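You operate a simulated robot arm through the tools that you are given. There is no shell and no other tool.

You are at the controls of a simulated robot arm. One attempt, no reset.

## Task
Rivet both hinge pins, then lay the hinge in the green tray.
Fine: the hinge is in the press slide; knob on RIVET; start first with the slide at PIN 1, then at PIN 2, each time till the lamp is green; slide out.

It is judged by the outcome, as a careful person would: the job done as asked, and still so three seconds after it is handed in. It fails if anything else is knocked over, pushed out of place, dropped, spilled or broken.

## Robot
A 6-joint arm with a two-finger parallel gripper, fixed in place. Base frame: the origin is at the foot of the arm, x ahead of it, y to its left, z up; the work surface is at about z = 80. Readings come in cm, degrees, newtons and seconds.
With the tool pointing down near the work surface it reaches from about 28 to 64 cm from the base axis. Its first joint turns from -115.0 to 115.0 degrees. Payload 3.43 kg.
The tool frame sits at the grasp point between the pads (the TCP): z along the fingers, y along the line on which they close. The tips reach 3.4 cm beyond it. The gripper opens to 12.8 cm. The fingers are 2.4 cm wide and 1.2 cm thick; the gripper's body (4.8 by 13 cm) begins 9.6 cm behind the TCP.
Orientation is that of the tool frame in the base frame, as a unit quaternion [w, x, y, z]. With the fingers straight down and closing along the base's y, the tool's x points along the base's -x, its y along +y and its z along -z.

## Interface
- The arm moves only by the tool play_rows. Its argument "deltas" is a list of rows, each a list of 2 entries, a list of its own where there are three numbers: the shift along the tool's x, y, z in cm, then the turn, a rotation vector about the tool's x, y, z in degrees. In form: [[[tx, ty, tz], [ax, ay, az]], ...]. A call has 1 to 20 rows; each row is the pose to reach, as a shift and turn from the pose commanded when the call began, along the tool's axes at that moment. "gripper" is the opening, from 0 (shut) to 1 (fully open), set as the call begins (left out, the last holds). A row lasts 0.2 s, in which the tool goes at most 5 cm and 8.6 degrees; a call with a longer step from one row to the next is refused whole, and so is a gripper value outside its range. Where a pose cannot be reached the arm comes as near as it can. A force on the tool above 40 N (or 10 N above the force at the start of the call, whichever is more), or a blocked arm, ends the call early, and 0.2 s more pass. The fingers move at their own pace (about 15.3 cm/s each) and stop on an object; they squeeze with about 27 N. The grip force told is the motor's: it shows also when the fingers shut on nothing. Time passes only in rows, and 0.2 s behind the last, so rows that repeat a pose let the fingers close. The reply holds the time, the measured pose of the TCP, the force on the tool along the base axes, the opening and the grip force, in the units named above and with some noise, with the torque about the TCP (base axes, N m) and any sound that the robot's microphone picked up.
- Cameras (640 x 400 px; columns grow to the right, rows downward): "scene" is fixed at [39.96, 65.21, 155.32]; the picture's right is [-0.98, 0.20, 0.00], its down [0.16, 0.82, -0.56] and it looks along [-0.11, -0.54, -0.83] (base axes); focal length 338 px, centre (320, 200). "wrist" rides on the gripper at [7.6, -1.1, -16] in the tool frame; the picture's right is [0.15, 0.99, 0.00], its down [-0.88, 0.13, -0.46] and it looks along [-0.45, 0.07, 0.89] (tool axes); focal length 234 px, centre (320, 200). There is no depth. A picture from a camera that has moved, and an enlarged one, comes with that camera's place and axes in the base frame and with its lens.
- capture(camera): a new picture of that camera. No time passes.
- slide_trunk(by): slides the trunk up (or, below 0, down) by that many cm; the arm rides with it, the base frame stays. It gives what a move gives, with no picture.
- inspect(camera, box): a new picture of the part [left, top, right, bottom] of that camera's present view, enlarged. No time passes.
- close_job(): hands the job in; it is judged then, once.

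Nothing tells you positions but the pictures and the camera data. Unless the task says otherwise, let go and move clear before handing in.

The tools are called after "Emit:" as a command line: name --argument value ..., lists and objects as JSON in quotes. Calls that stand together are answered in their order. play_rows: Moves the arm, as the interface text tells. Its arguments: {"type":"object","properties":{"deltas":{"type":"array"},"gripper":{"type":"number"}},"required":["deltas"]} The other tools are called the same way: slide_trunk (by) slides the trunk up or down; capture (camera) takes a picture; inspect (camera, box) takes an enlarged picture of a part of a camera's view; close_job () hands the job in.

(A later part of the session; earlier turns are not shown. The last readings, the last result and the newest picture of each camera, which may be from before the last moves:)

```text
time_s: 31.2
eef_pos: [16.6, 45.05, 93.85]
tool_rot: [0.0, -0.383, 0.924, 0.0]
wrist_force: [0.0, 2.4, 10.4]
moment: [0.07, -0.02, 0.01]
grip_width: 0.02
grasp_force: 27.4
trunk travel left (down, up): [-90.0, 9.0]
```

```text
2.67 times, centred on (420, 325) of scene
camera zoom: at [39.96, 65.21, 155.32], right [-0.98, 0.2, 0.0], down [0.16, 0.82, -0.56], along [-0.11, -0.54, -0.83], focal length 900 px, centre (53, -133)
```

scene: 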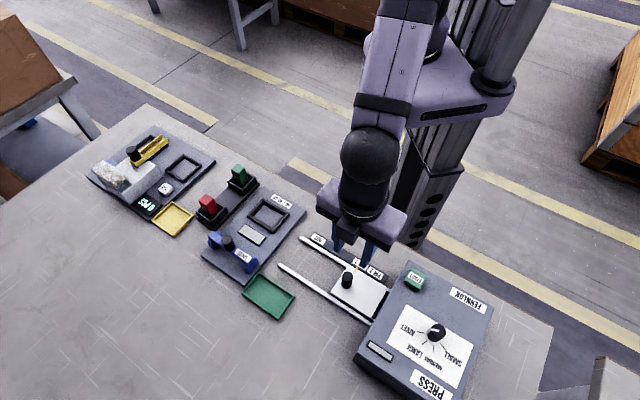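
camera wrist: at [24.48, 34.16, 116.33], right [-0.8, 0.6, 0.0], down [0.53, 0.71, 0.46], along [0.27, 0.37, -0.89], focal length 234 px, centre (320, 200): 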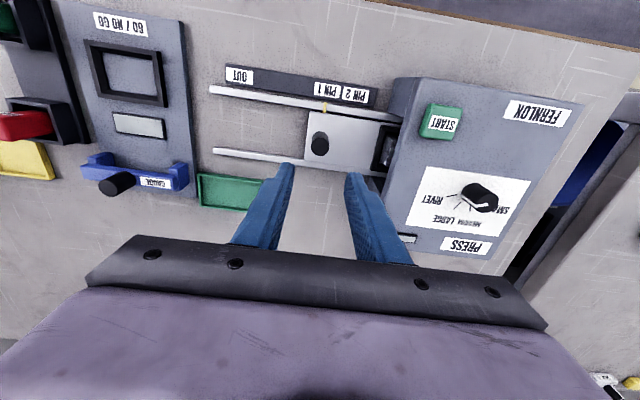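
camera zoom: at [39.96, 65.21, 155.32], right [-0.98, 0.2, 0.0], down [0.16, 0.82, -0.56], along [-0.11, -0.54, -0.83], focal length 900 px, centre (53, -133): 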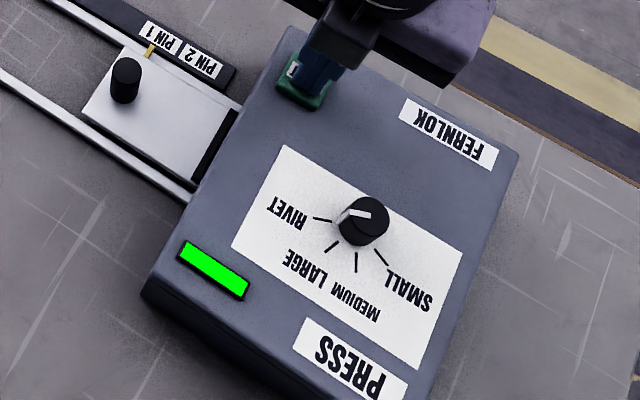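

The lamp is green, so pin 1 is done. I'll rise off the button and go back over the handle.

Emit:
play_rows --deltas '[[[0, 0, -1.5], [0, 0, 0]], [[0, 0, -4], [0, 0, 0]], [[0, 0, -6.5], [0, 0, 0]], [[-1.09, -2.46, -6.5], [0, 0, 0]], [[-2.19, -4.92, -6.5], [0, 0, 0]], [[-3.28, -7.38, -6.5], [0, 0, 0]], [[-4.38, -9.84, -6.5], [0, 0, 0]], [[-5.47, -12.31, -6.5], [0, 0, 0]], [[-5.47, -12.31, -6.5], [0, 0, 0]]]' --gripper 0.0

Emit:
play_rows --deltas '[[[0, 0, 0], [0, 0, 0]], [[0, 0, 0], [0, 0, 0]]]' --gripper 0.4

Emit:
capture --camera "wrist"

Emit:
capture --camera "scene"

```text
time_s: 33.2
eef_pos: [29.12, 40.3, 100.38]
tool_rot: [0.001, -0.382, 0.924, -0.001]
wrist_force: [-0.4, -1.4, -0.2]
moment: [-0.01, 0.01, 0.01]
grip_width: 0.01
grasp_force: 27.3
trunk travel left (down, up): [-90.0, 9.0]
```

```text
time_s: 33.8
eef_pos: [29.11, 40.27, 100.33]
tool_rot: [0.001, -0.383, 0.924, 0.0]
wrist_force: [-0.4, -0.1, -0.4]
moment: [-0.02, -0.01, -0.01]
grip_width: 5.11
grasp_force: 0.0
trunk travel left (down, up): [-90.0, 9.0]
```

```text
taken
camera wrist: at [24.55, 34.29, 116.31], right [-0.8, 0.6, 0.0], down [0.53, 0.71, 0.46], along [0.27, 0.37, -0.89], focal length 234 px, centre (320, 200)
```

wrist: 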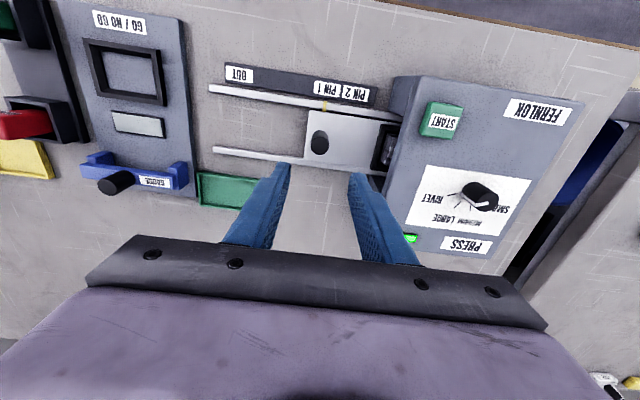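

```text
taken
```

scene: 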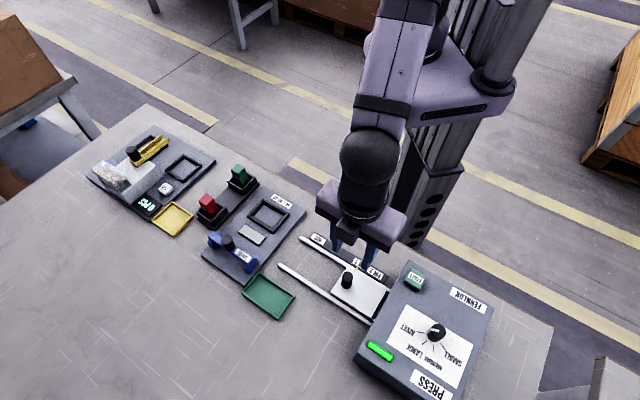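

The handle sits between the fingers as before. I'll go down, grip it and push the slide on to PIN 2.

Emit:
play_rows --deltas '[[[0, 0, 3], [0, 0, 0]], [[0, 0, 6], [0, 0, 0]], [[0, 0, 9], [0, 0, 0]], [[0, 0, 12], [0, 0, 0]], [[0, 0, 13.5], [0, 0, 0]], [[0, 0, 13.9], [0, 0, 0]], [[0, 0, 13.9], [0, 0, 0]]]' --gripper 0.4

Emit:
play_rows --deltas '[[[0, 0, 0], [0, 0, 0]], [[0, 0, 0], [0, 0, 0]], [[0, 0, 0], [0, 0, 0]]]' --gripper 0.0

Emit:
inspect --camera "wrist" --box '[288, 70, 416, 150]'

```text
time_s: 35.4
eef_pos: [29.16, 40.3, 86.42]
tool_rot: [0.0, -0.382, 0.924, 0.0]
wrist_force: [-0.1, -0.3, 0.0]
moment: [0.02, -0.01, 0.01]
grip_width: 5.13
grasp_force: 0.1
trunk travel left (down, up): [-90.0, 9.0]
```

```text
time_s: 36.2
eef_pos: [29.12, 40.24, 86.39]
tool_rot: [0.0, -0.383, 0.924, 0.0]
wrist_force: [-2.4, 0.8, -2.6]
moment: [0.66, 0.41, 0.04]
grip_width: 2.33
grasp_force: 44.9
trunk travel left (down, up): [-90.0, 9.0]
```

```text
5.00 times, centred on (352, 110) of wrist
camera zoom: at [24.53, 34.16, 102.43], right [-0.8, 0.6, 0.0], down [0.53, 0.71, 0.46], along [0.27, 0.37, -0.89], focal length 1171 px, centre (160, 650)
```

zoom: 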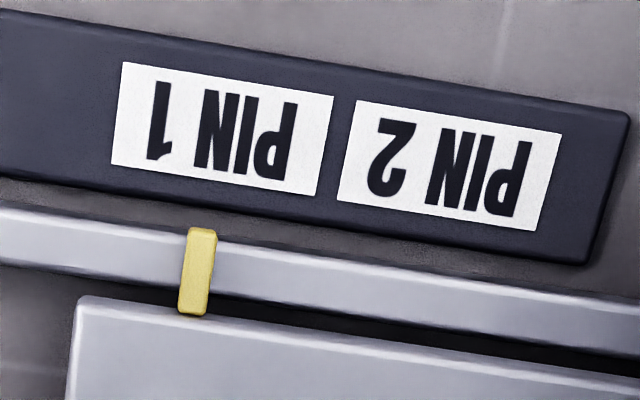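

Emit:
play_rows --deltas '[[[0, 0.6, 0], [0, 0, 0]], [[0, 1.3, 0], [0, 0, 0]], [[0, 2.0, 0], [0, 0, 0]], [[0, 2.7, 0], [0, 0, 0]], [[0, 3.3, 0], [0, 0, 0]], [[0, 3.8, 0], [0, 0, 0]], [[0, 4.0, 0], [0, 0, 0]], [[0, 4.0, 0], [0, 0, 0]], [[0, 4.0, 0], [0, 0, 0]]]' --gripper 0.0

Emit:
inspect --camera "wrist" --box '[288, 70, 416, 150]'

Emit:
capture --camera "wrist"

```text
time_s: 38.2
eef_pos: [26.29, 43.16, 86.42]
tool_rot: [0.0, -0.382, 0.924, 0.0]
wrist_force: [-0.4, 0.1, -5.3]
moment: [0.39, 0.73, 0.0]
grip_width: 2.33
grasp_force: 45.1
trunk travel left (down, up): [-90.0, 9.0]
```

```text
5.00 times, centred on (352, 110) of wrist
camera zoom: at [21.68, 37.02, 102.44], right [-0.8, 0.6, 0.0], down [0.53, 0.71, 0.46], along [0.27, 0.37, -0.89], focal length 1171 px, centre (160, 650)
```

zoom: 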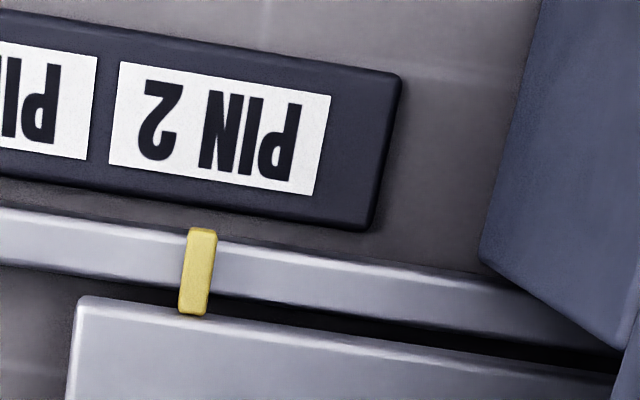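

```text
taken
camera wrist: at [21.68, 37.02, 102.44], right [-0.8, 0.6, 0.0], down [0.53, 0.71, 0.46], along [0.27, 0.37, -0.89], focal length 234 px, centre (320, 200)
```

wrist: 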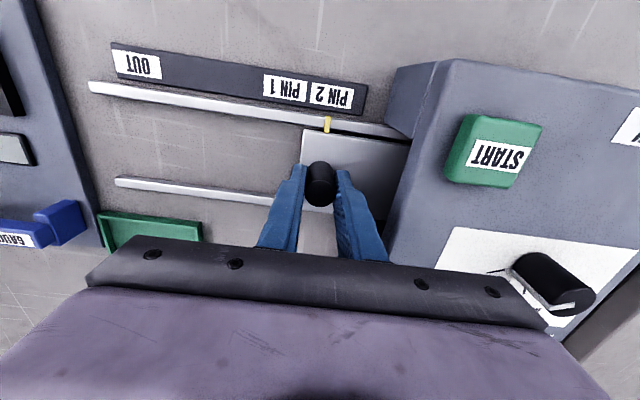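

The pointer now lines up with PIN 2 just as it did at PIN 1. I'll release, rise and go back to START.

Emit:
play_rows --deltas '[[[0, 0, 0], [0, 0, 0]], [[0, 0, 0], [0, 0, 0]], [[0, 0, -2], [0, 0, 0]], [[0, 0, -5], [0, 0, 0]], [[0, 0, -8], [0, 0, 0]], [[0, 0, -11], [0, 0, 0]], [[0, 0, -14], [0, 0, 0]], [[0, 0, -14], [0, 0, 0]]]' --gripper 0.35

Emit:
inspect --camera "wrist" --box '[288, 80, 416, 160]'

Emit:
inspect --camera "scene" --box '[300, 225, 460, 375]'

```text
time_s: 40.0
eef_pos: [26.07, 43.19, 100.51]
tool_rot: [0.0, -0.383, 0.924, 0.0]
wrist_force: [0.6, 0.0, 0.5]
moment: [-0.01, 0.02, 0.0]
grip_width: 4.49
grasp_force: 0.1
trunk travel left (down, up): [-90.0, 9.0]
```

```text
5.00 times, centred on (352, 120) of wrist
camera zoom: at [21.53, 37.06, 116.55], right [-0.8, 0.6, 0.0], down [0.53, 0.71, 0.46], along [0.27, 0.37, -0.89], focal length 1171 px, centre (160, 600)
```

zoom: 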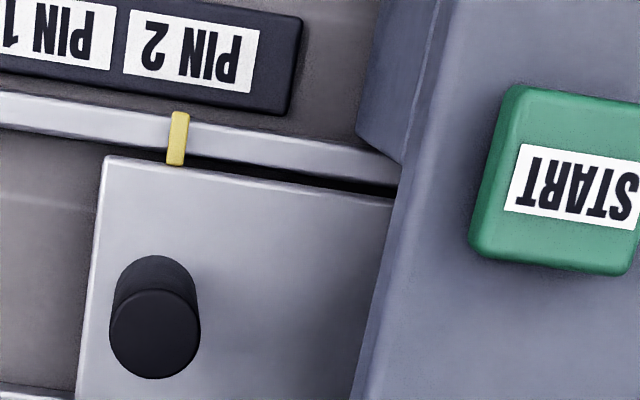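

```text
2.67 times, centred on (380, 300) of scene
camera zoom: at [39.96, 65.21, 155.32], right [-0.98, 0.2, 0.0], down [0.16, 0.82, -0.56], along [-0.11, -0.54, -0.83], focal length 900 px, centre (160, -67)
```

zoom: 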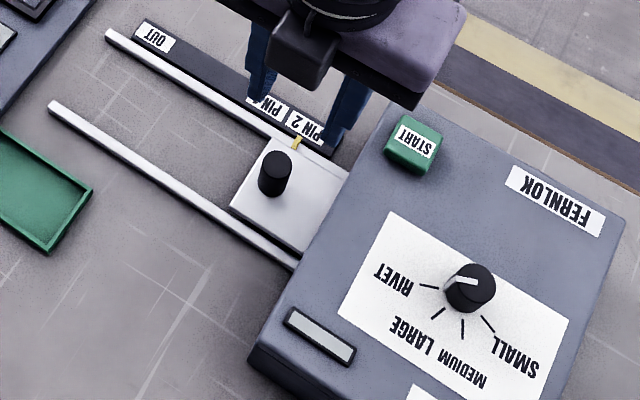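

Emit:
play_rows --deltas '[[[1.09, 1.66, 0], [0, 0, 0]], [[2.19, 3.32, 0], [0, 0, 0]], [[3.28, 4.99, 0], [0, 0, 0]], [[4.38, 6.65, 0], [0, 0, 0]], [[5.47, 8.31, 0], [0, 0, 0]], [[5.47, 8.31, 2.0], [0, 0, 0]], [[5.47, 8.31, 4.0], [0, 0, 0]], [[5.47, 8.31, 5.5], [0, 0, 0]], [[5.47, 8.31, 6.0], [0, 0, 0]], [[5.47, 8.31, 6.0], [0, 0, 0]]]' --gripper 0.0

Emit:
play_rows --deltas '[[[0, 0, 0.2], [0, 0, 0]], [[0, 0, 0.4], [0, 0, 0]], [[0, 0, 0.6], [0, 0, 0]], [[0, 0, 0.6], [0, 0, 0]]]' --gripper 0.0

Emit:
inspect --camera "scene" --box '[340, 250, 500, 400]'

```text
time_s: 42.2
eef_pos: [16.56, 45.15, 94.4]
tool_rot: [0.0, -0.383, 0.924, 0.0]
wrist_force: [-0.1, -1.5, 0.9]
moment: [-0.01, -0.02, -0.02]
grip_width: 0.01
grasp_force: 27.1
trunk travel left (down, up): [-90.0, 9.0]
```

```text
time_s: 43.2
eef_pos: [16.53, 45.06, 93.83]
tool_rot: [0.001, -0.383, 0.924, 0.002]
wrist_force: [0.9, 1.6, 8.3]
moment: [0.06, -0.04, -0.01]
grip_width: 0.0
grasp_force: 27.0
trunk travel left (down, up): [-90.0, 9.0]
heard: click
```

```text
2.67 times, centred on (420, 325) of scene
camera zoom: at [39.96, 65.21, 155.32], right [-0.98, 0.2, 0.0], down [0.16, 0.82, -0.56], along [-0.11, -0.54, -0.83], focal length 900 px, centre (53, -133)
```

zoom: 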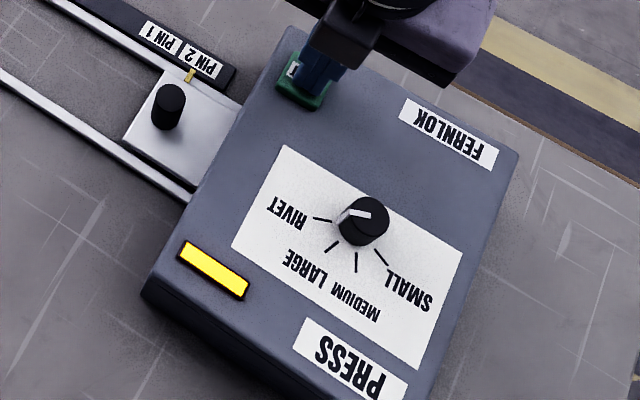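

The click came and the lamp is yellow with the slide at PIN 2. I'll hold and wait for green.

Emit:
play_rows --deltas '[[[0, 0, 0], [0, 0, 0]], [[0, 0, 0], [0, 0, 0]], [[0, 0, 0], [0, 0, 0]], [[0, 0, 0], [0, 0, 0]], [[0, 0, 0], [0, 0, 0]], [[0, 0, 0], [0, 0, 0]], [[0, 0, 0], [0, 0, 0]], [[0, 0, 0], [0, 0, 0]], [[0, 0, 0], [0, 0, 0]], [[0, 0, 0], [0, 0, 0]], [[0, 0, 0], [0, 0, 0]], [[0, 0, 0], [0, 0, 0]], [[0, 0, 0], [0, 0, 0]], [[0, 0, 0], [0, 0, 0]], [[0, 0, 0], [0, 0, 0]], [[0, 0, 0], [0, 0, 0]], [[0, 0, 0], [0, 0, 0]], [[0, 0, 0], [0, 0, 0]], [[0, 0, 0], [0, 0, 0]], [[0, 0, 0], [0, 0, 0]]]' --gripper 0.0

Emit:
play_rows --deltas '[[[0, 0, 0], [0, 0, 0]], [[0, 0, 0], [0, 0, 0]], [[0, 0, 0], [0, 0, 0]], [[0, 0, 0], [0, 0, 0]], [[0, 0, 0], [0, 0, 0]], [[0, 0, 0], [0, 0, 0]], [[0, 0, 0], [0, 0, 0]], [[0, 0, 0], [0, 0, 0]], [[0, 0, 0], [0, 0, 0]], [[0, 0, 0], [0, 0, 0]], [[0, 0, 0], [0, 0, 0]], [[0, 0, 0], [0, 0, 0]], [[0, 0, 0], [0, 0, 0]], [[0, 0, 0], [0, 0, 0]], [[0, 0, 0], [0, 0, 0]]]' --gripper 0.0

Emit:
inspect --camera "scene" --box '[340, 250, 500, 400]'

```text
time_s: 47.4
eef_pos: [16.45, 45.04, 93.84]
tool_rot: [0.0, -0.382, 0.924, 0.0]
wrist_force: [2.3, 3.9, 9.7]
moment: [0.08, -0.04, 0.0]
grip_width: 0.0
grasp_force: 26.9
trunk travel left (down, up): [-90.0, 9.0]
```

```text
time_s: 50.6
eef_pos: [16.48, 45.06, 93.82]
tool_rot: [0.0, -0.383, 0.924, 0.0]
wrist_force: [0.9, 2.9, 10.9]
moment: [0.07, -0.06, 0.02]
grip_width: 0.0
grasp_force: 26.7
trunk travel left (down, up): [-90.0, 9.0]
```

```text
2.67 times, centred on (420, 325) of scene
camera zoom: at [39.96, 65.21, 155.32], right [-0.98, 0.2, 0.0], down [0.16, 0.82, -0.56], along [-0.11, -0.54, -0.83], focal length 900 px, centre (53, -133)
```

zoom: 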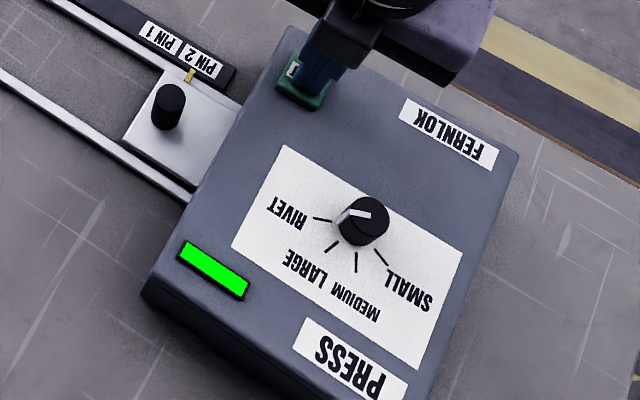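

Green again, so pin 2 is done. I'll go back to the handle to pull the slide out.

Emit:
play_rows --deltas '[[[0, 0, -1.5], [0, 0, 0]], [[0, 0, -4], [0, 0, 0]], [[0, 0, -6.5], [0, 0, 0]], [[-1.09, -1.66, -6.5], [0, 0, 0]], [[-2.19, -3.32, -6.5], [0, 0, 0]], [[-3.28, -4.99, -6.5], [0, 0, 0]], [[-4.38, -6.65, -6.5], [0, 0, 0]], [[-5.47, -8.31, -6.5], [0, 0, 0]], [[-5.47, -8.31, -6.5], [0, 0, 0]]]' --gripper 0.0

Emit:
play_rows --deltas '[[[0, 0, 0], [0, 0, 0]], [[0, 0, 0], [0, 0, 0]], [[0, 0, 3], [0, 0, 0]], [[0, 0, 6], [0, 0, 0]], [[0, 0, 9], [0, 0, 0]], [[0, 0, 12], [0, 0, 0]], [[0, 0, 13.5], [0, 0, 0]], [[0, 0, 13.9], [0, 0, 0]], [[0, 0, 13.9], [0, 0, 0]]]' --gripper 0.4

Emit:
inspect --camera "wrist" --box '[240, 100, 432, 220]'

```text
time_s: 52.6
eef_pos: [26.24, 43.13, 100.39]
tool_rot: [0.0, -0.383, 0.924, 0.0]
wrist_force: [-0.3, -0.3, 0.0]
moment: [0.02, 0.0, -0.01]
grip_width: 0.0
grasp_force: 26.9
trunk travel left (down, up): [-90.0, 9.0]
```

```text
time_s: 54.6
eef_pos: [26.37, 43.17, 86.6]
tool_rot: [0.0, -0.383, 0.924, 0.0]
wrist_force: [0.2, -0.3, -0.3]
moment: [0.01, -0.02, 0.02]
grip_width: 5.13
grasp_force: 0.1
trunk travel left (down, up): [-90.0, 9.0]
```

```text
3.33 times, centred on (336, 160) of wrist
camera zoom: at [21.77, 36.97, 102.59], right [-0.8, 0.6, 0.0], down [0.53, 0.71, 0.46], along [0.27, 0.37, -0.89], focal length 781 px, centre (267, 333)
```

zoom: 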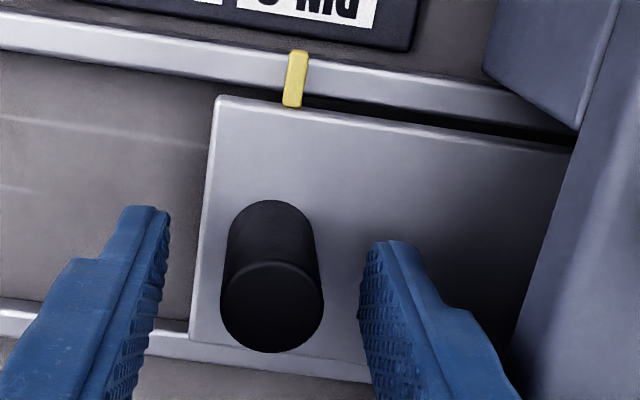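

Emit:
play_rows --deltas '[[[0, 0, 0], [0, 0, 0]], [[0, 0, 0], [0, 0, 0]], [[0, 0, 0], [0, 0, 0]]]' --gripper 0.0

Emit:
play_rows --deltas '[[[0, -0.6, 0], [0, 0, 0]], [[0, -1.5, 0], [0, 0, 0]], [[0, -2.5, 0], [0, 0, 0]], [[0, -3.5, 0], [0, 0, 0]], [[0, -4.5, 0], [0, 0, 0]], [[0, -5.5, 0], [0, 0, 0]], [[0, -6.5, 0], [0, 0, 0]], [[0, -7.5, 0], [0, 0, 0]], [[0, -8.5, 0], [0, 0, 0]], [[0, -9.5, 0], [0, 0, 0]], [[0, -10.5, 0], [0, 0, 0]], [[0, -11.5, 0], [0, 0, 0]], [[0, -12.5, 0], [0, 0, 0]], [[0, -13.5, 0], [0, 0, 0]], [[0, -14.3, 0], [0, 0, 0]], [[0, -15.0, 0], [0, 0, 0]], [[0, -15.5, 0], [0, 0, 0]], [[0, -15.74, 0], [0, 0, 0]], [[0, -15.74, 0], [0, 0, 0]]]' --gripper 0.0

Emit:
capture --camera "wrist"

Emit:
capture --camera "scene"

```text
time_s: 55.4
eef_pos: [26.33, 43.19, 86.48]
tool_rot: [0.001, -0.383, 0.924, 0.0]
wrist_force: [-2.2, 0.1, -2.7]
moment: [0.71, 0.36, 0.05]
grip_width: 2.33
grasp_force: 45.4
trunk travel left (down, up): [-90.0, 9.0]
```

```text
time_s: 59.4
eef_pos: [37.36, 31.94, 86.52]
tool_rot: [0.002, -0.383, 0.924, 0.001]
wrist_force: [6.7, 4.3, 13.3]
moment: [0.17, -1.05, -0.06]
grip_width: 2.34
grasp_force: 44.8
trunk travel left (down, up): [-90.0, 9.0]
```

```text
taken
camera wrist: at [32.86, 25.8, 102.56], right [-0.8, 0.6, 0.0], down [0.53, 0.71, 0.46], along [0.27, 0.37, -0.89], focal length 234 px, centre (320, 200)
```

wrist: 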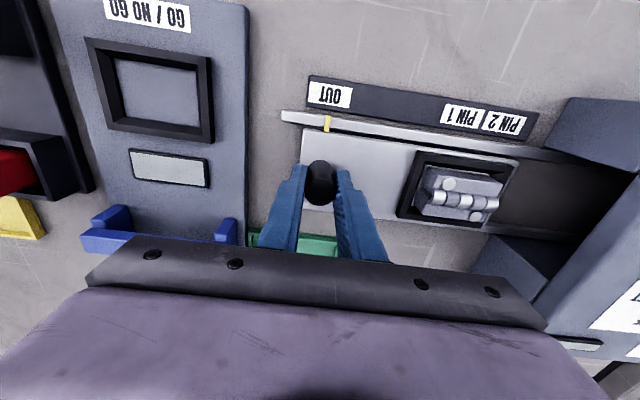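

```text
taken
```

scene: 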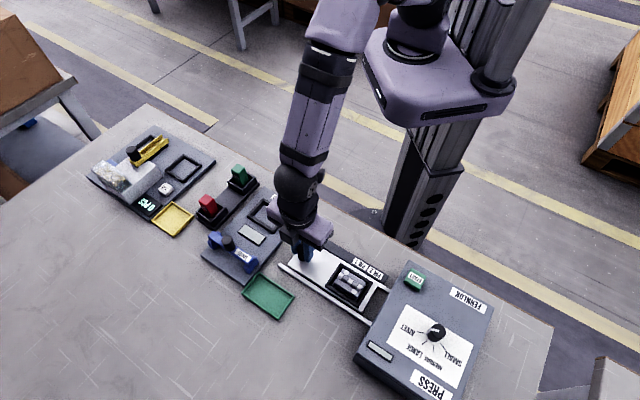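

The slide is back out and the hinge's rivet heads look flattened. I'll release the handle, rise and look closely.

Emit:
play_rows --deltas '[[[0, 0, 0], [0, 0, 0]], [[0, 0, 0], [0, 0, 0]], [[0, 0, -2], [0, 0, 0]], [[0, 0, -5], [0, 0, 0]], [[0, 0, -8], [0, 0, 0]], [[0, 0, -12], [0, 0, 0]], [[0, 0, -16], [0, 0, 0]], [[0, 0, -18], [0, 0, 0]], [[0, 0, -18], [0, 0, 0]]]' --gripper 0.4

Emit:
inspect --camera "wrist" --box '[288, 70, 448, 190]'

Emit:
inspect --camera "scene" --box '[315, 255, 395, 305]'

Emit:
capture --camera "wrist"

```text
time_s: 61.4
eef_pos: [37.3, 31.78, 104.52]
tool_rot: [0.0, -0.383, 0.924, -0.001]
wrist_force: [-0.4, 0.2, -0.4]
moment: [-0.03, 0.02, 0.01]
grip_width: 5.1
grasp_force: 0.0
trunk travel left (down, up): [-90.0, 9.0]
```

```text
3.33 times, centred on (368, 130) of wrist
camera zoom: at [32.84, 25.75, 120.48], right [-0.8, 0.6, 0.0], down [0.53, 0.71, 0.46], along [0.27, 0.37, -0.89], focal length 781 px, centre (160, 433)
```

zoom: 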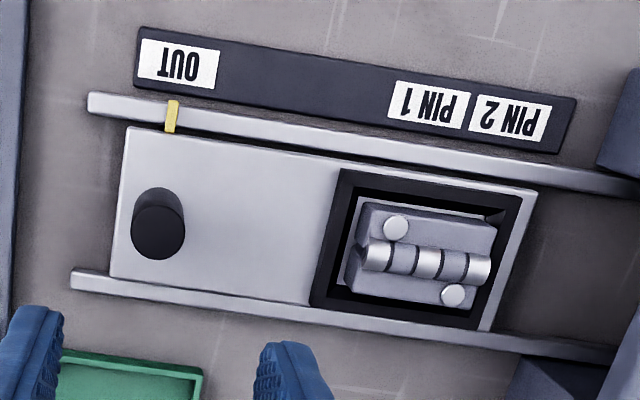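

```text
8.00 times, centred on (355, 280) of scene
camera zoom: at [39.96, 65.21, 155.32], right [-0.98, 0.2, 0.0], down [0.16, 0.82, -0.56], along [-0.11, -0.54, -0.83], focal length 2700 px, centre (40, -440)
```

zoom: 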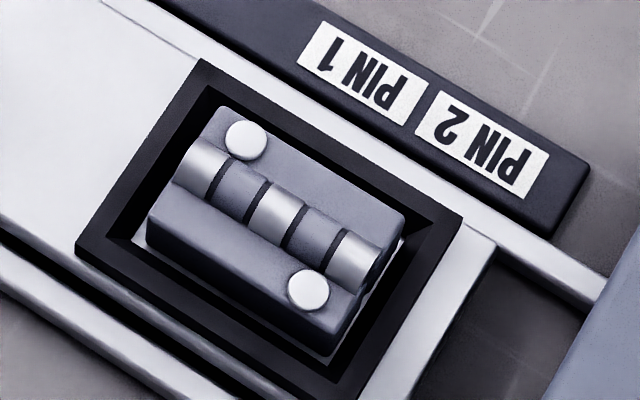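

```text
taken
camera wrist: at [32.84, 25.75, 120.48], right [-0.8, 0.6, 0.0], down [0.53, 0.71, 0.46], along [0.27, 0.37, -0.89], focal length 234 px, centre (320, 200)
```

wrist: 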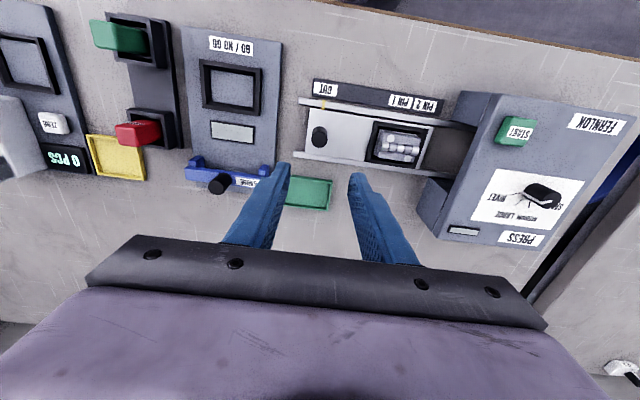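

Both rivet heads are now flat and wide, and the slide is at OUT. The hinge is centred at about (28.5, 40.9) with its top near z 84, and I'll move over it for a closer look before grasping.

Emit:
play_rows --deltas '[[[0, 2.5, 0.5], [0, 0, 0]], [[0, 5.0, 1.5], [0, 0, 0]], [[0, 7.5, 3.0], [0, 0, 0]], [[0, 10.0, 4.5], [0, 0, 0]], [[0, 12.6, 6.5], [0, 0, 0]], [[0, 12.6, 7.5], [0, 0, 0]], [[0, 12.6, 7.5], [0, 0, 0]]]' --gripper 0.6

Emit:
capture --camera "wrist"

Emit:
inspect --camera "wrist" --box '[240, 110, 400, 210]'

Emit:
inspect --camera "scene" --box '[300, 230, 400, 310]'

```text
time_s: 63.0
eef_pos: [28.38, 40.91, 96.84]
tool_rot: [0.0, -0.383, 0.924, -0.001]
wrist_force: [0.5, 0.3, -1.1]
moment: [-0.04, 0.0, 0.03]
grip_width: 7.68
grasp_force: 0.0
trunk travel left (down, up): [-90.0, 9.0]
```

```text
taken
camera wrist: at [23.79, 34.82, 112.87], right [-0.8, 0.6, 0.0], down [0.53, 0.71, 0.46], along [0.27, 0.37, -0.89], focal length 234 px, centre (320, 200)
```

wrist: 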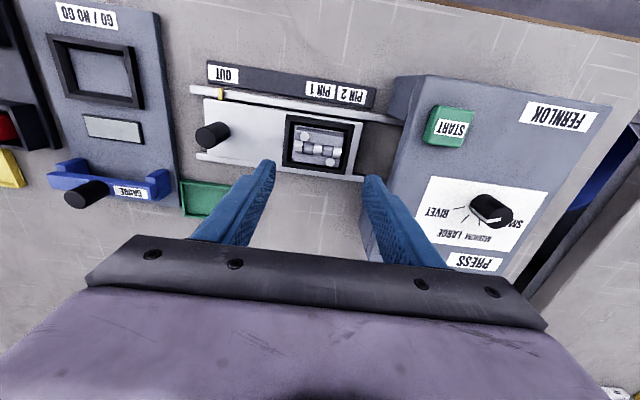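

```text
4.00 times, centred on (320, 160) of wrist
camera zoom: at [23.79, 34.82, 112.87], right [-0.8, 0.6, 0.0], down [0.53, 0.71, 0.46], along [0.27, 0.37, -0.89], focal length 937 px, centre (320, 360)
```

zoom: 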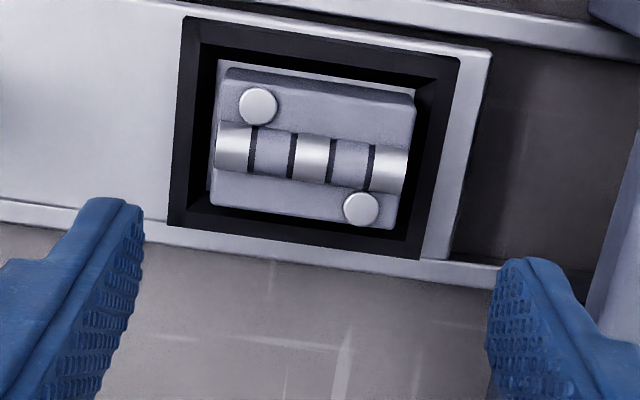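

```text
5.00 times, centred on (350, 270) of scene
camera zoom: at [39.96, 65.21, 155.32], right [-0.98, 0.2, 0.0], down [0.16, 0.82, -0.56], along [-0.11, -0.54, -0.83], focal length 1688 px, centre (170, -150)
```

zoom: 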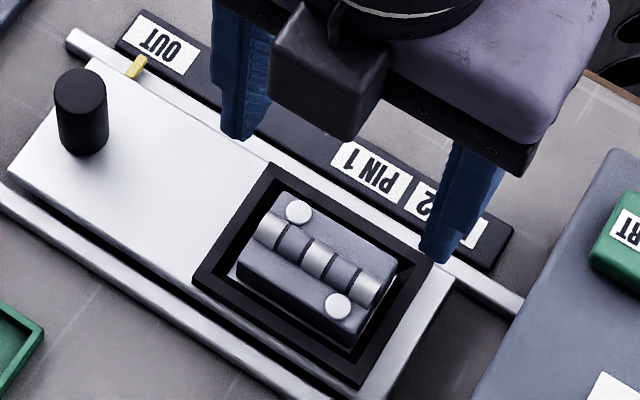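

The hinge is about 5.7 cm long and stands about 1.3 cm proud of its frame. I'll go down so the tips stop just above the frame and look once more before closing.

Emit:
play_rows --deltas '[[[0, 0, 2.5], [0, 0, 0]], [[0, 0, 5.0], [0, 0, 0]], [[0, 0, 7.5], [0, 0, 0]], [[0, 0, 9.3], [0, 0, 0]], [[0, 0, 10.3], [0, 0, 0]], [[0, 0, 10.6], [0, 0, 0]], [[0, 0, 10.6], [0, 0, 0]]]' --gripper 0.55

Emit:
inspect --camera "wrist" --box '[240, 130, 400, 230]'

Emit:
inspect --camera "scene" --box '[300, 230, 400, 310]'

```text
time_s: 64.6
eef_pos: [28.5, 40.77, 86.32]
tool_rot: [-0.001, -0.382, 0.924, 0.0]
wrist_force: [0.8, 0.5, -0.5]
moment: [0.0, -0.01, 0.06]
grip_width: 7.02
grasp_force: 0.1
trunk travel left (down, up): [-90.0, 9.0]
```

```text
4.00 times, centred on (320, 180) of wrist
camera zoom: at [23.93, 34.74, 102.31], right [-0.8, 0.6, 0.0], down [0.53, 0.71, 0.46], along [0.27, 0.37, -0.89], focal length 937 px, centre (320, 280)
```

zoom: 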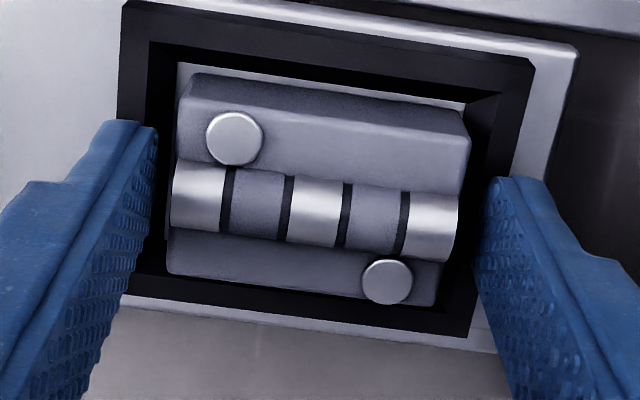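

```text
5.00 times, centred on (350, 270) of scene
camera zoom: at [39.96, 65.21, 155.32], right [-0.98, 0.2, 0.0], down [0.16, 0.82, -0.56], along [-0.11, -0.54, -0.83], focal length 1688 px, centre (170, -150)
```

zoom: 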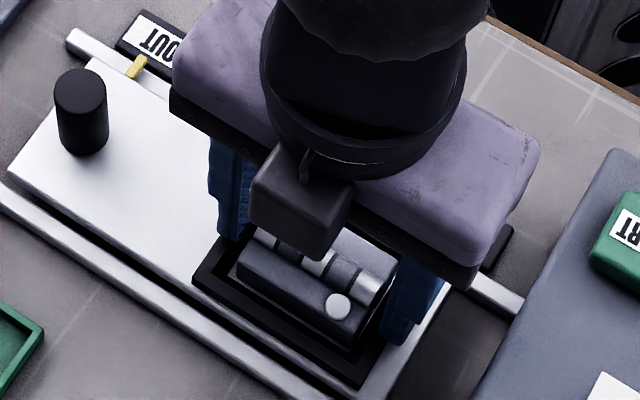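

Emit:
play_rows --deltas '[[[0, 0, 0.15], [0, 0, 0]], [[0, 0, 0.15], [0, 0, 0]], [[0, 0, 0.15], [0, 0, 0]]]' --gripper 0.55

Emit:
play_rows --deltas '[[[0, 0, 0], [0, 0, 0]], [[0, 0, 0], [0, 0, 0]], [[0, 0, 0], [0, 0, 0]], [[0, 0, 0], [0, 0, 0]]]' --gripper 0.3

Emit:
inspect --camera "wrist" --box '[240, 130, 400, 230]'

```text
time_s: 65.4
eef_pos: [28.44, 40.89, 86.29]
tool_rot: [0.0, -0.383, 0.924, 0.0]
wrist_force: [-0.9, -0.3, 9.0]
moment: [-0.21, 0.02, -0.02]
grip_width: 7.03
grasp_force: 0.1
trunk travel left (down, up): [-90.0, 9.0]
```

```text
time_s: 66.4
eef_pos: [28.54, 40.83, 86.26]
tool_rot: [0.001, -0.383, 0.924, 0.0]
wrist_force: [2.4, 0.7, 14.4]
moment: [-0.3, -0.3, 0.0]
grip_width: 5.95
grasp_force: 27.3
trunk travel left (down, up): [-90.0, 9.0]
```

```text
4.00 times, centred on (320, 180) of wrist
camera zoom: at [23.92, 34.69, 102.28], right [-0.8, 0.6, 0.0], down [0.53, 0.71, 0.46], along [0.27, 0.37, -0.89], focal length 937 px, centre (320, 280)
```

zoom: 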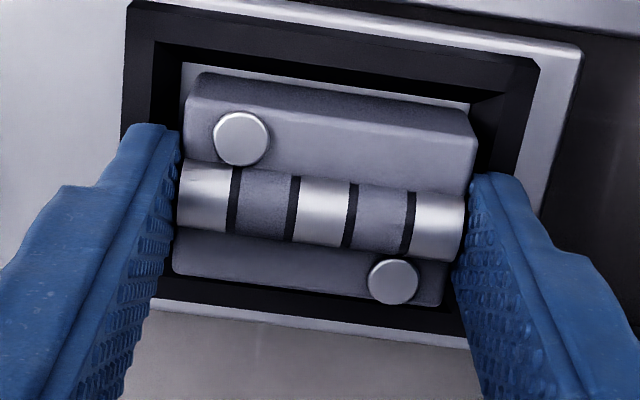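

The fingers stopped on the hinge at 5.95 cm. I'll lift it slowly and check.

Emit:
play_rows --deltas '[[[0, 0, 0], [0, 0, 0]], [[0, 0, -0.2], [0, 0, 0]], [[0, 0, -0.5], [0, 0, 0]], [[0, 0, -0.9], [0, 0, 0]], [[0, 0, -1.4], [0, 0, 0]], [[0, 0, -2.0], [0, 0, 0]], [[0, 0, -2.0], [0, 0, 0]]]' --gripper 0.0

Emit:
inspect --camera "wrist" --box '[240, 130, 400, 230]'

Emit:
inspect --camera "scene" --box '[300, 230, 400, 310]'

```text
time_s: 68.0
eef_pos: [28.47, 40.77, 88.3]
tool_rot: [0.0, -0.383, 0.924, 0.0]
wrist_force: [-0.4, 0.4, 0.0]
moment: [-0.01, 0.02, 0.02]
grip_width: 5.89
grasp_force: 27.1
trunk travel left (down, up): [-90.0, 9.0]
```

```text
4.00 times, centred on (320, 180) of wrist
camera zoom: at [23.97, 34.7, 104.27], right [-0.8, 0.6, 0.0], down [0.53, 0.71, 0.46], along [0.27, 0.37, -0.89], focal length 937 px, centre (320, 280)
```

zoom: 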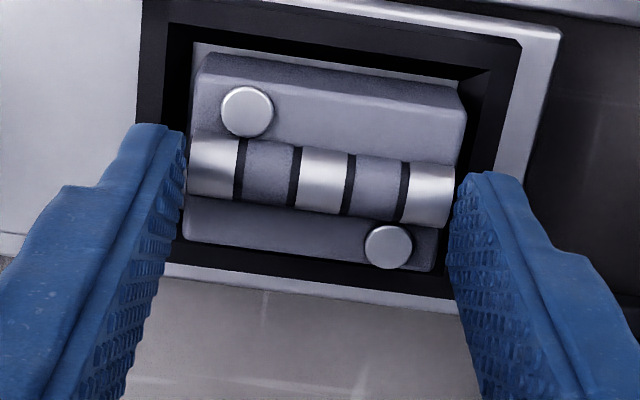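

```text
5.00 times, centred on (350, 270) of scene
camera zoom: at [39.96, 65.21, 155.32], right [-0.98, 0.2, 0.0], down [0.16, 0.82, -0.56], along [-0.11, -0.54, -0.83], focal length 1688 px, centre (170, -150)
```

zoom: 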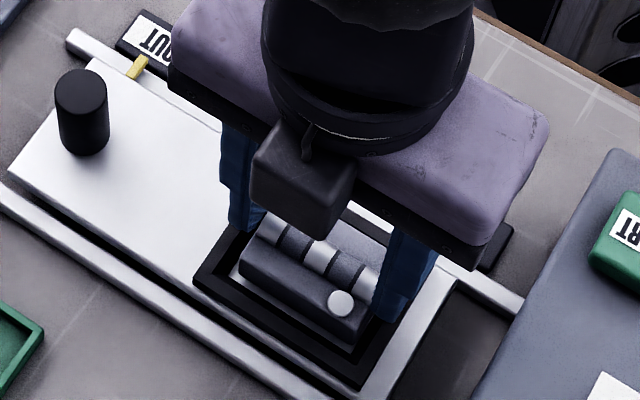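

The hinge seems to have stayed in its nest while the fingers rose, with the pads still near its upper ends. I'll look closely before moving again.

Emit:
inspect --camera "wrist" --box '[270, 140, 370, 210]'

Emit:
inspect --camera "scene" --box '[335, 265, 391, 305]'

Emit:
capture --camera "wrist"

```text
5.71 times, centred on (320, 175) of wrist
camera zoom: at [23.97, 34.7, 104.27], right [-0.8, 0.6, 0.0], down [0.53, 0.71, 0.46], along [0.27, 0.37, -0.89], focal length 1338 px, centre (320, 343)
```

zoom: 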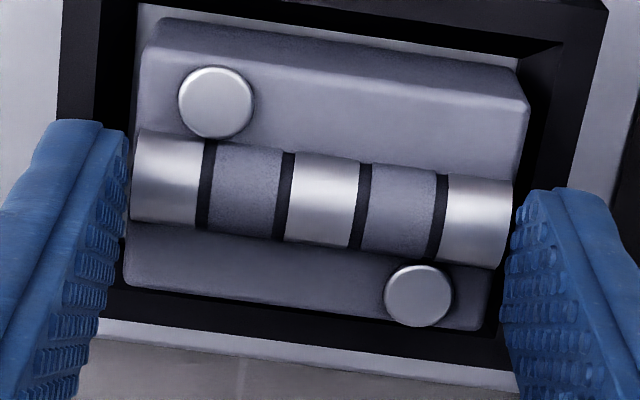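

```text
10.00 times, centred on (363, 285) of scene
camera zoom: at [39.96, 65.21, 155.32], right [-0.98, 0.2, 0.0], down [0.16, 0.82, -0.56], along [-0.11, -0.54, -0.83], focal length 3375 px, centre (-110, -650)
```

zoom: 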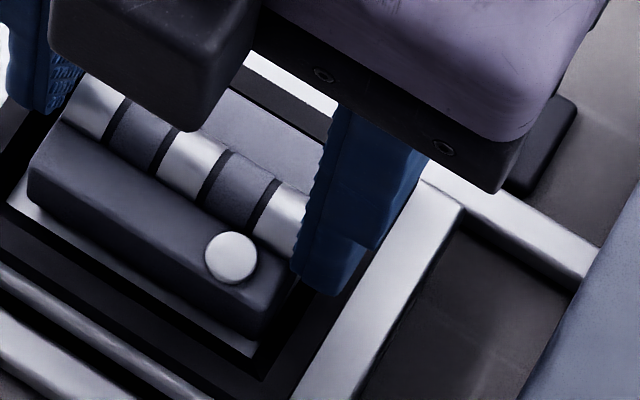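

```text
taken
camera wrist: at [23.97, 34.7, 104.27], right [-0.8, 0.6, 0.0], down [0.53, 0.71, 0.46], along [0.27, 0.37, -0.89], focal length 234 px, centre (320, 200)
```

wrist: 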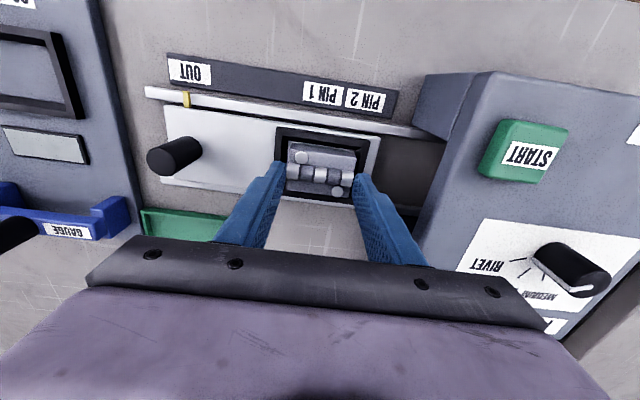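

Emit:
play_rows --deltas '[[[0, 0, 0.15], [0, 0, 0]], [[0, 0, 0.3], [0, 0, 0]], [[0, 0, 0.5], [0, 0, 0]], [[0, 0, 0.5], [0, 0, 0]]]' --gripper 0.0

Emit:
inspect --camera "wrist" --box '[270, 140, 370, 210]'

Emit:
inspect --camera "scene" --box '[335, 265, 391, 305]'

```text
time_s: 69.0
eef_pos: [28.46, 40.74, 87.91]
tool_rot: [0.002, -0.382, 0.924, 0.002]
wrist_force: [1.0, -2.5, 18.7]
moment: [-0.39, 0.05, 0.03]
grip_width: 5.92
grasp_force: 27.2
trunk travel left (down, up): [-90.0, 9.0]
```

```text
5.71 times, centred on (320, 175) of wrist
camera zoom: at [23.85, 34.64, 103.92], right [-0.8, 0.6, 0.0], down [0.53, 0.71, 0.46], along [0.27, 0.37, -0.89], focal length 1338 px, centre (320, 343)
```

zoom: 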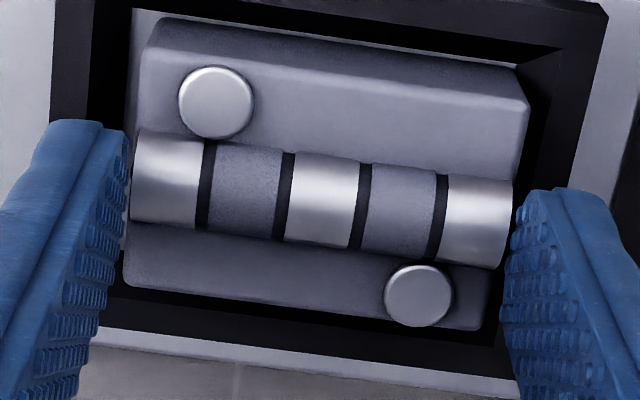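

```text
10.00 times, centred on (363, 285) of scene
camera zoom: at [39.96, 65.21, 155.32], right [-0.98, 0.2, 0.0], down [0.16, 0.82, -0.56], along [-0.11, -0.54, -0.83], focal length 3375 px, centre (-110, -650)
```

zoom: 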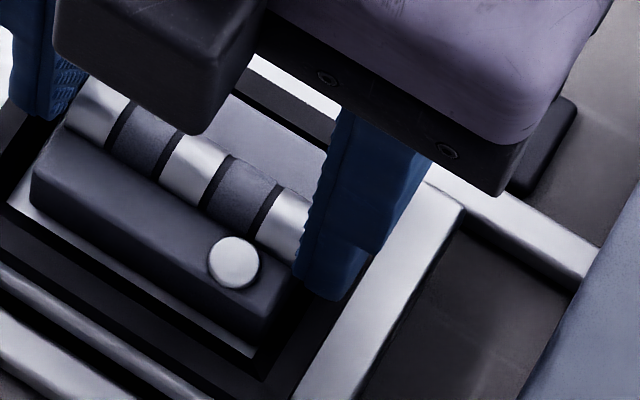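

The hinge did follow for the last few millimetres but slid down in the fingers first, so the hold is only at the tips. It is now seated again, and I'll open and take a deeper, unloaded grip.

Emit:
play_rows --deltas '[[[0, 0, -0.15], [0, 0, 0]], [[0, 0, -0.15], [0, 0, 0]]]' --gripper 0.0

Emit:
play_rows --deltas '[[[0, 0, 0], [0, 0, 0]], [[0, 0, 0], [0, 0, 0]], [[0, 0, 0], [0, 0, 0]]]' --gripper 0.58

Emit:
inspect --camera "wrist" --box '[240, 130, 400, 230]'

Emit:
inspect --camera "scene" --box '[315, 255, 395, 305]'

```text
time_s: 69.6
eef_pos: [28.47, 40.76, 87.94]
tool_rot: [0.002, -0.383, 0.924, 0.0]
wrist_force: [2.4, 0.5, 14.6]
moment: [-0.08, 0.02, -0.02]
grip_width: 5.9
grasp_force: 26.9
trunk travel left (down, up): [-90.0, 9.0]
```

```text
time_s: 70.4
eef_pos: [28.31, 40.78, 87.86]
tool_rot: [0.0, -0.383, 0.924, 0.001]
wrist_force: [0.1, -0.5, -0.3]
moment: [0.01, 0.01, 0.0]
grip_width: 7.39
grasp_force: 0.1
trunk travel left (down, up): [-90.0, 9.0]
```

```text
4.00 times, centred on (320, 180) of wrist
camera zoom: at [23.89, 34.71, 103.86], right [-0.8, 0.6, 0.0], down [0.53, 0.71, 0.46], along [0.27, 0.37, -0.89], focal length 937 px, centre (320, 280)
```

zoom: 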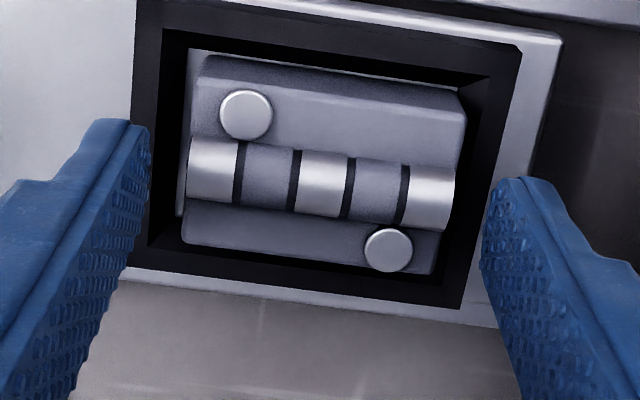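

```text
8.00 times, centred on (355, 280) of scene
camera zoom: at [39.96, 65.21, 155.32], right [-0.98, 0.2, 0.0], down [0.16, 0.82, -0.56], along [-0.11, -0.54, -0.83], focal length 2700 px, centre (40, -440)
```

zoom: 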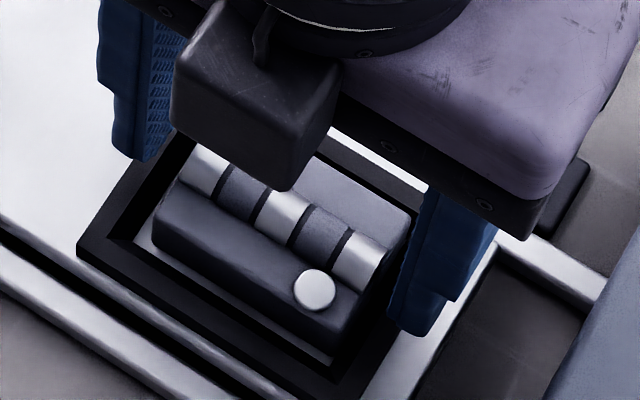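

Emit:
play_rows --deltas '[[[0, 0, 0.5], [0, 0, 0]], [[0, 0, 1.0], [0, 0, 0]], [[0, 0, 1.4], [0, 0, 0]], [[0, 0, 1.4], [0, 0, 0]]]' --gripper 0.58

Emit:
play_rows --deltas '[[[0, 0, 0], [0, 0, 0]], [[0, 0, 0], [0, 0, 0]], [[0, 0, 0], [0, 0, 0]], [[0, 0, 0], [0, 0, 0]], [[0, 0, 0], [0, 0, 0]], [[0, 0, 0], [0, 0, 0]]]' --gripper 0.0

Emit:
inspect --camera "wrist" --box '[270, 140, 370, 210]'

Emit:
inspect --camera "scene" --box '[315, 255, 395, 305]'

```text
time_s: 71.4
eef_pos: [28.47, 40.97, 86.45]
tool_rot: [0.001, -0.383, 0.924, 0.0]
wrist_force: [0.1, 0.3, -0.5]
moment: [-0.02, -0.03, -0.03]
grip_width: 7.42
grasp_force: 0.1
trunk travel left (down, up): [-90.0, 9.0]
```

```text
time_s: 72.8
eef_pos: [28.46, 40.85, 86.44]
tool_rot: [0.0, -0.383, 0.924, 0.0]
wrist_force: [0.8, -0.7, -0.5]
moment: [-0.03, -0.06, -0.04]
grip_width: 5.95
grasp_force: 27.0
trunk travel left (down, up): [-90.0, 9.0]
```

```text
5.71 times, centred on (320, 175) of wrist
camera zoom: at [23.95, 34.77, 102.46], right [-0.8, 0.6, 0.0], down [0.53, 0.71, 0.46], along [0.27, 0.37, -0.89], focal length 1338 px, centre (320, 343)
```

zoom: 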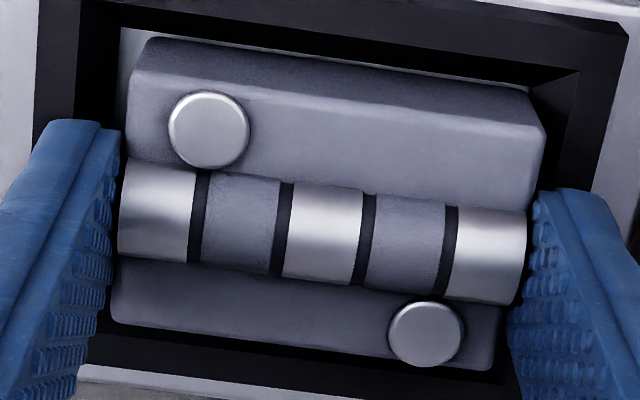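

```text
8.00 times, centred on (355, 280) of scene
camera zoom: at [39.96, 65.21, 155.32], right [-0.98, 0.2, 0.0], down [0.16, 0.82, -0.56], along [-0.11, -0.54, -0.83], focal length 2700 px, centre (40, -440)
```

zoom: 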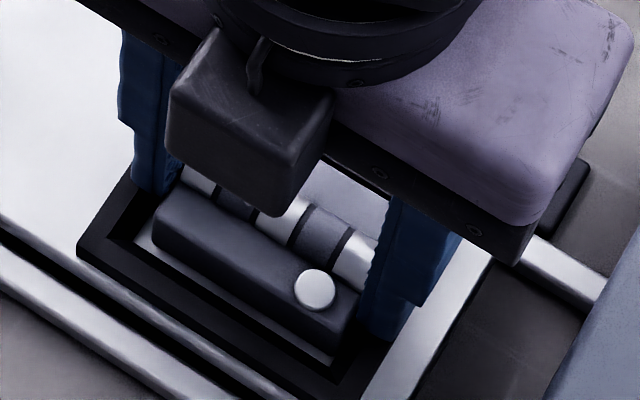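

Gripped again with no vertical load. I'll lift 0.5 cm very slowly and check whether it follows.

Emit:
play_rows --deltas '[[[0, 0, -0.1], [0, 0, 0]], [[0, 0, -0.2], [0, 0, 0]], [[0, 0, -0.3], [0, 0, 0]], [[0, 0, -0.4], [0, 0, 0]], [[0, 0, -0.5], [0, 0, 0]], [[0, 0, -0.5], [0, 0, 0]]]' --gripper 0.0

Emit:
inspect --camera "wrist" --box '[270, 140, 370, 210]'

Emit:
inspect --camera "scene" --box '[315, 255, 395, 305]'

```text
time_s: 74.2
eef_pos: [28.52, 40.9, 86.89]
tool_rot: [-0.001, -0.382, 0.924, 0.0]
wrist_force: [0.2, 0.0, -1.1]
moment: [0.0, -0.01, 0.0]
grip_width: 5.96
grasp_force: 27.2
trunk travel left (down, up): [-90.0, 9.0]
```

```text
5.71 times, centred on (320, 175) of wrist
camera zoom: at [23.93, 34.78, 102.97], right [-0.8, 0.6, 0.0], down [0.53, 0.71, 0.46], along [0.27, 0.37, -0.89], focal length 1338 px, centre (320, 343)
```

zoom: 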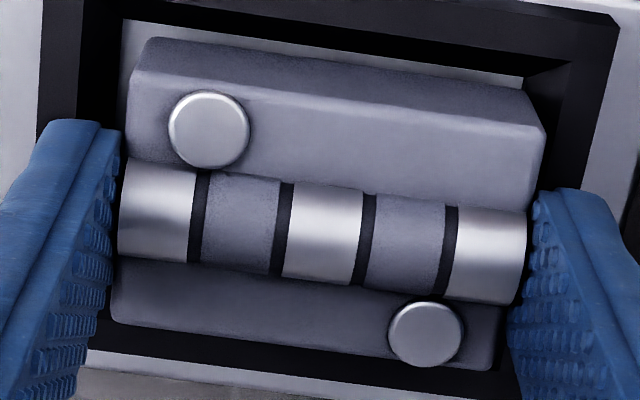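

```text
8.00 times, centred on (355, 280) of scene
camera zoom: at [39.96, 65.21, 155.32], right [-0.98, 0.2, 0.0], down [0.16, 0.82, -0.56], along [-0.11, -0.54, -0.83], focal length 2700 px, centre (40, -440)
```

zoom: 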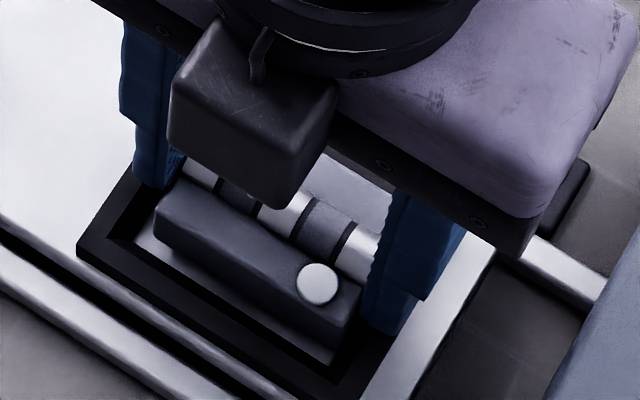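

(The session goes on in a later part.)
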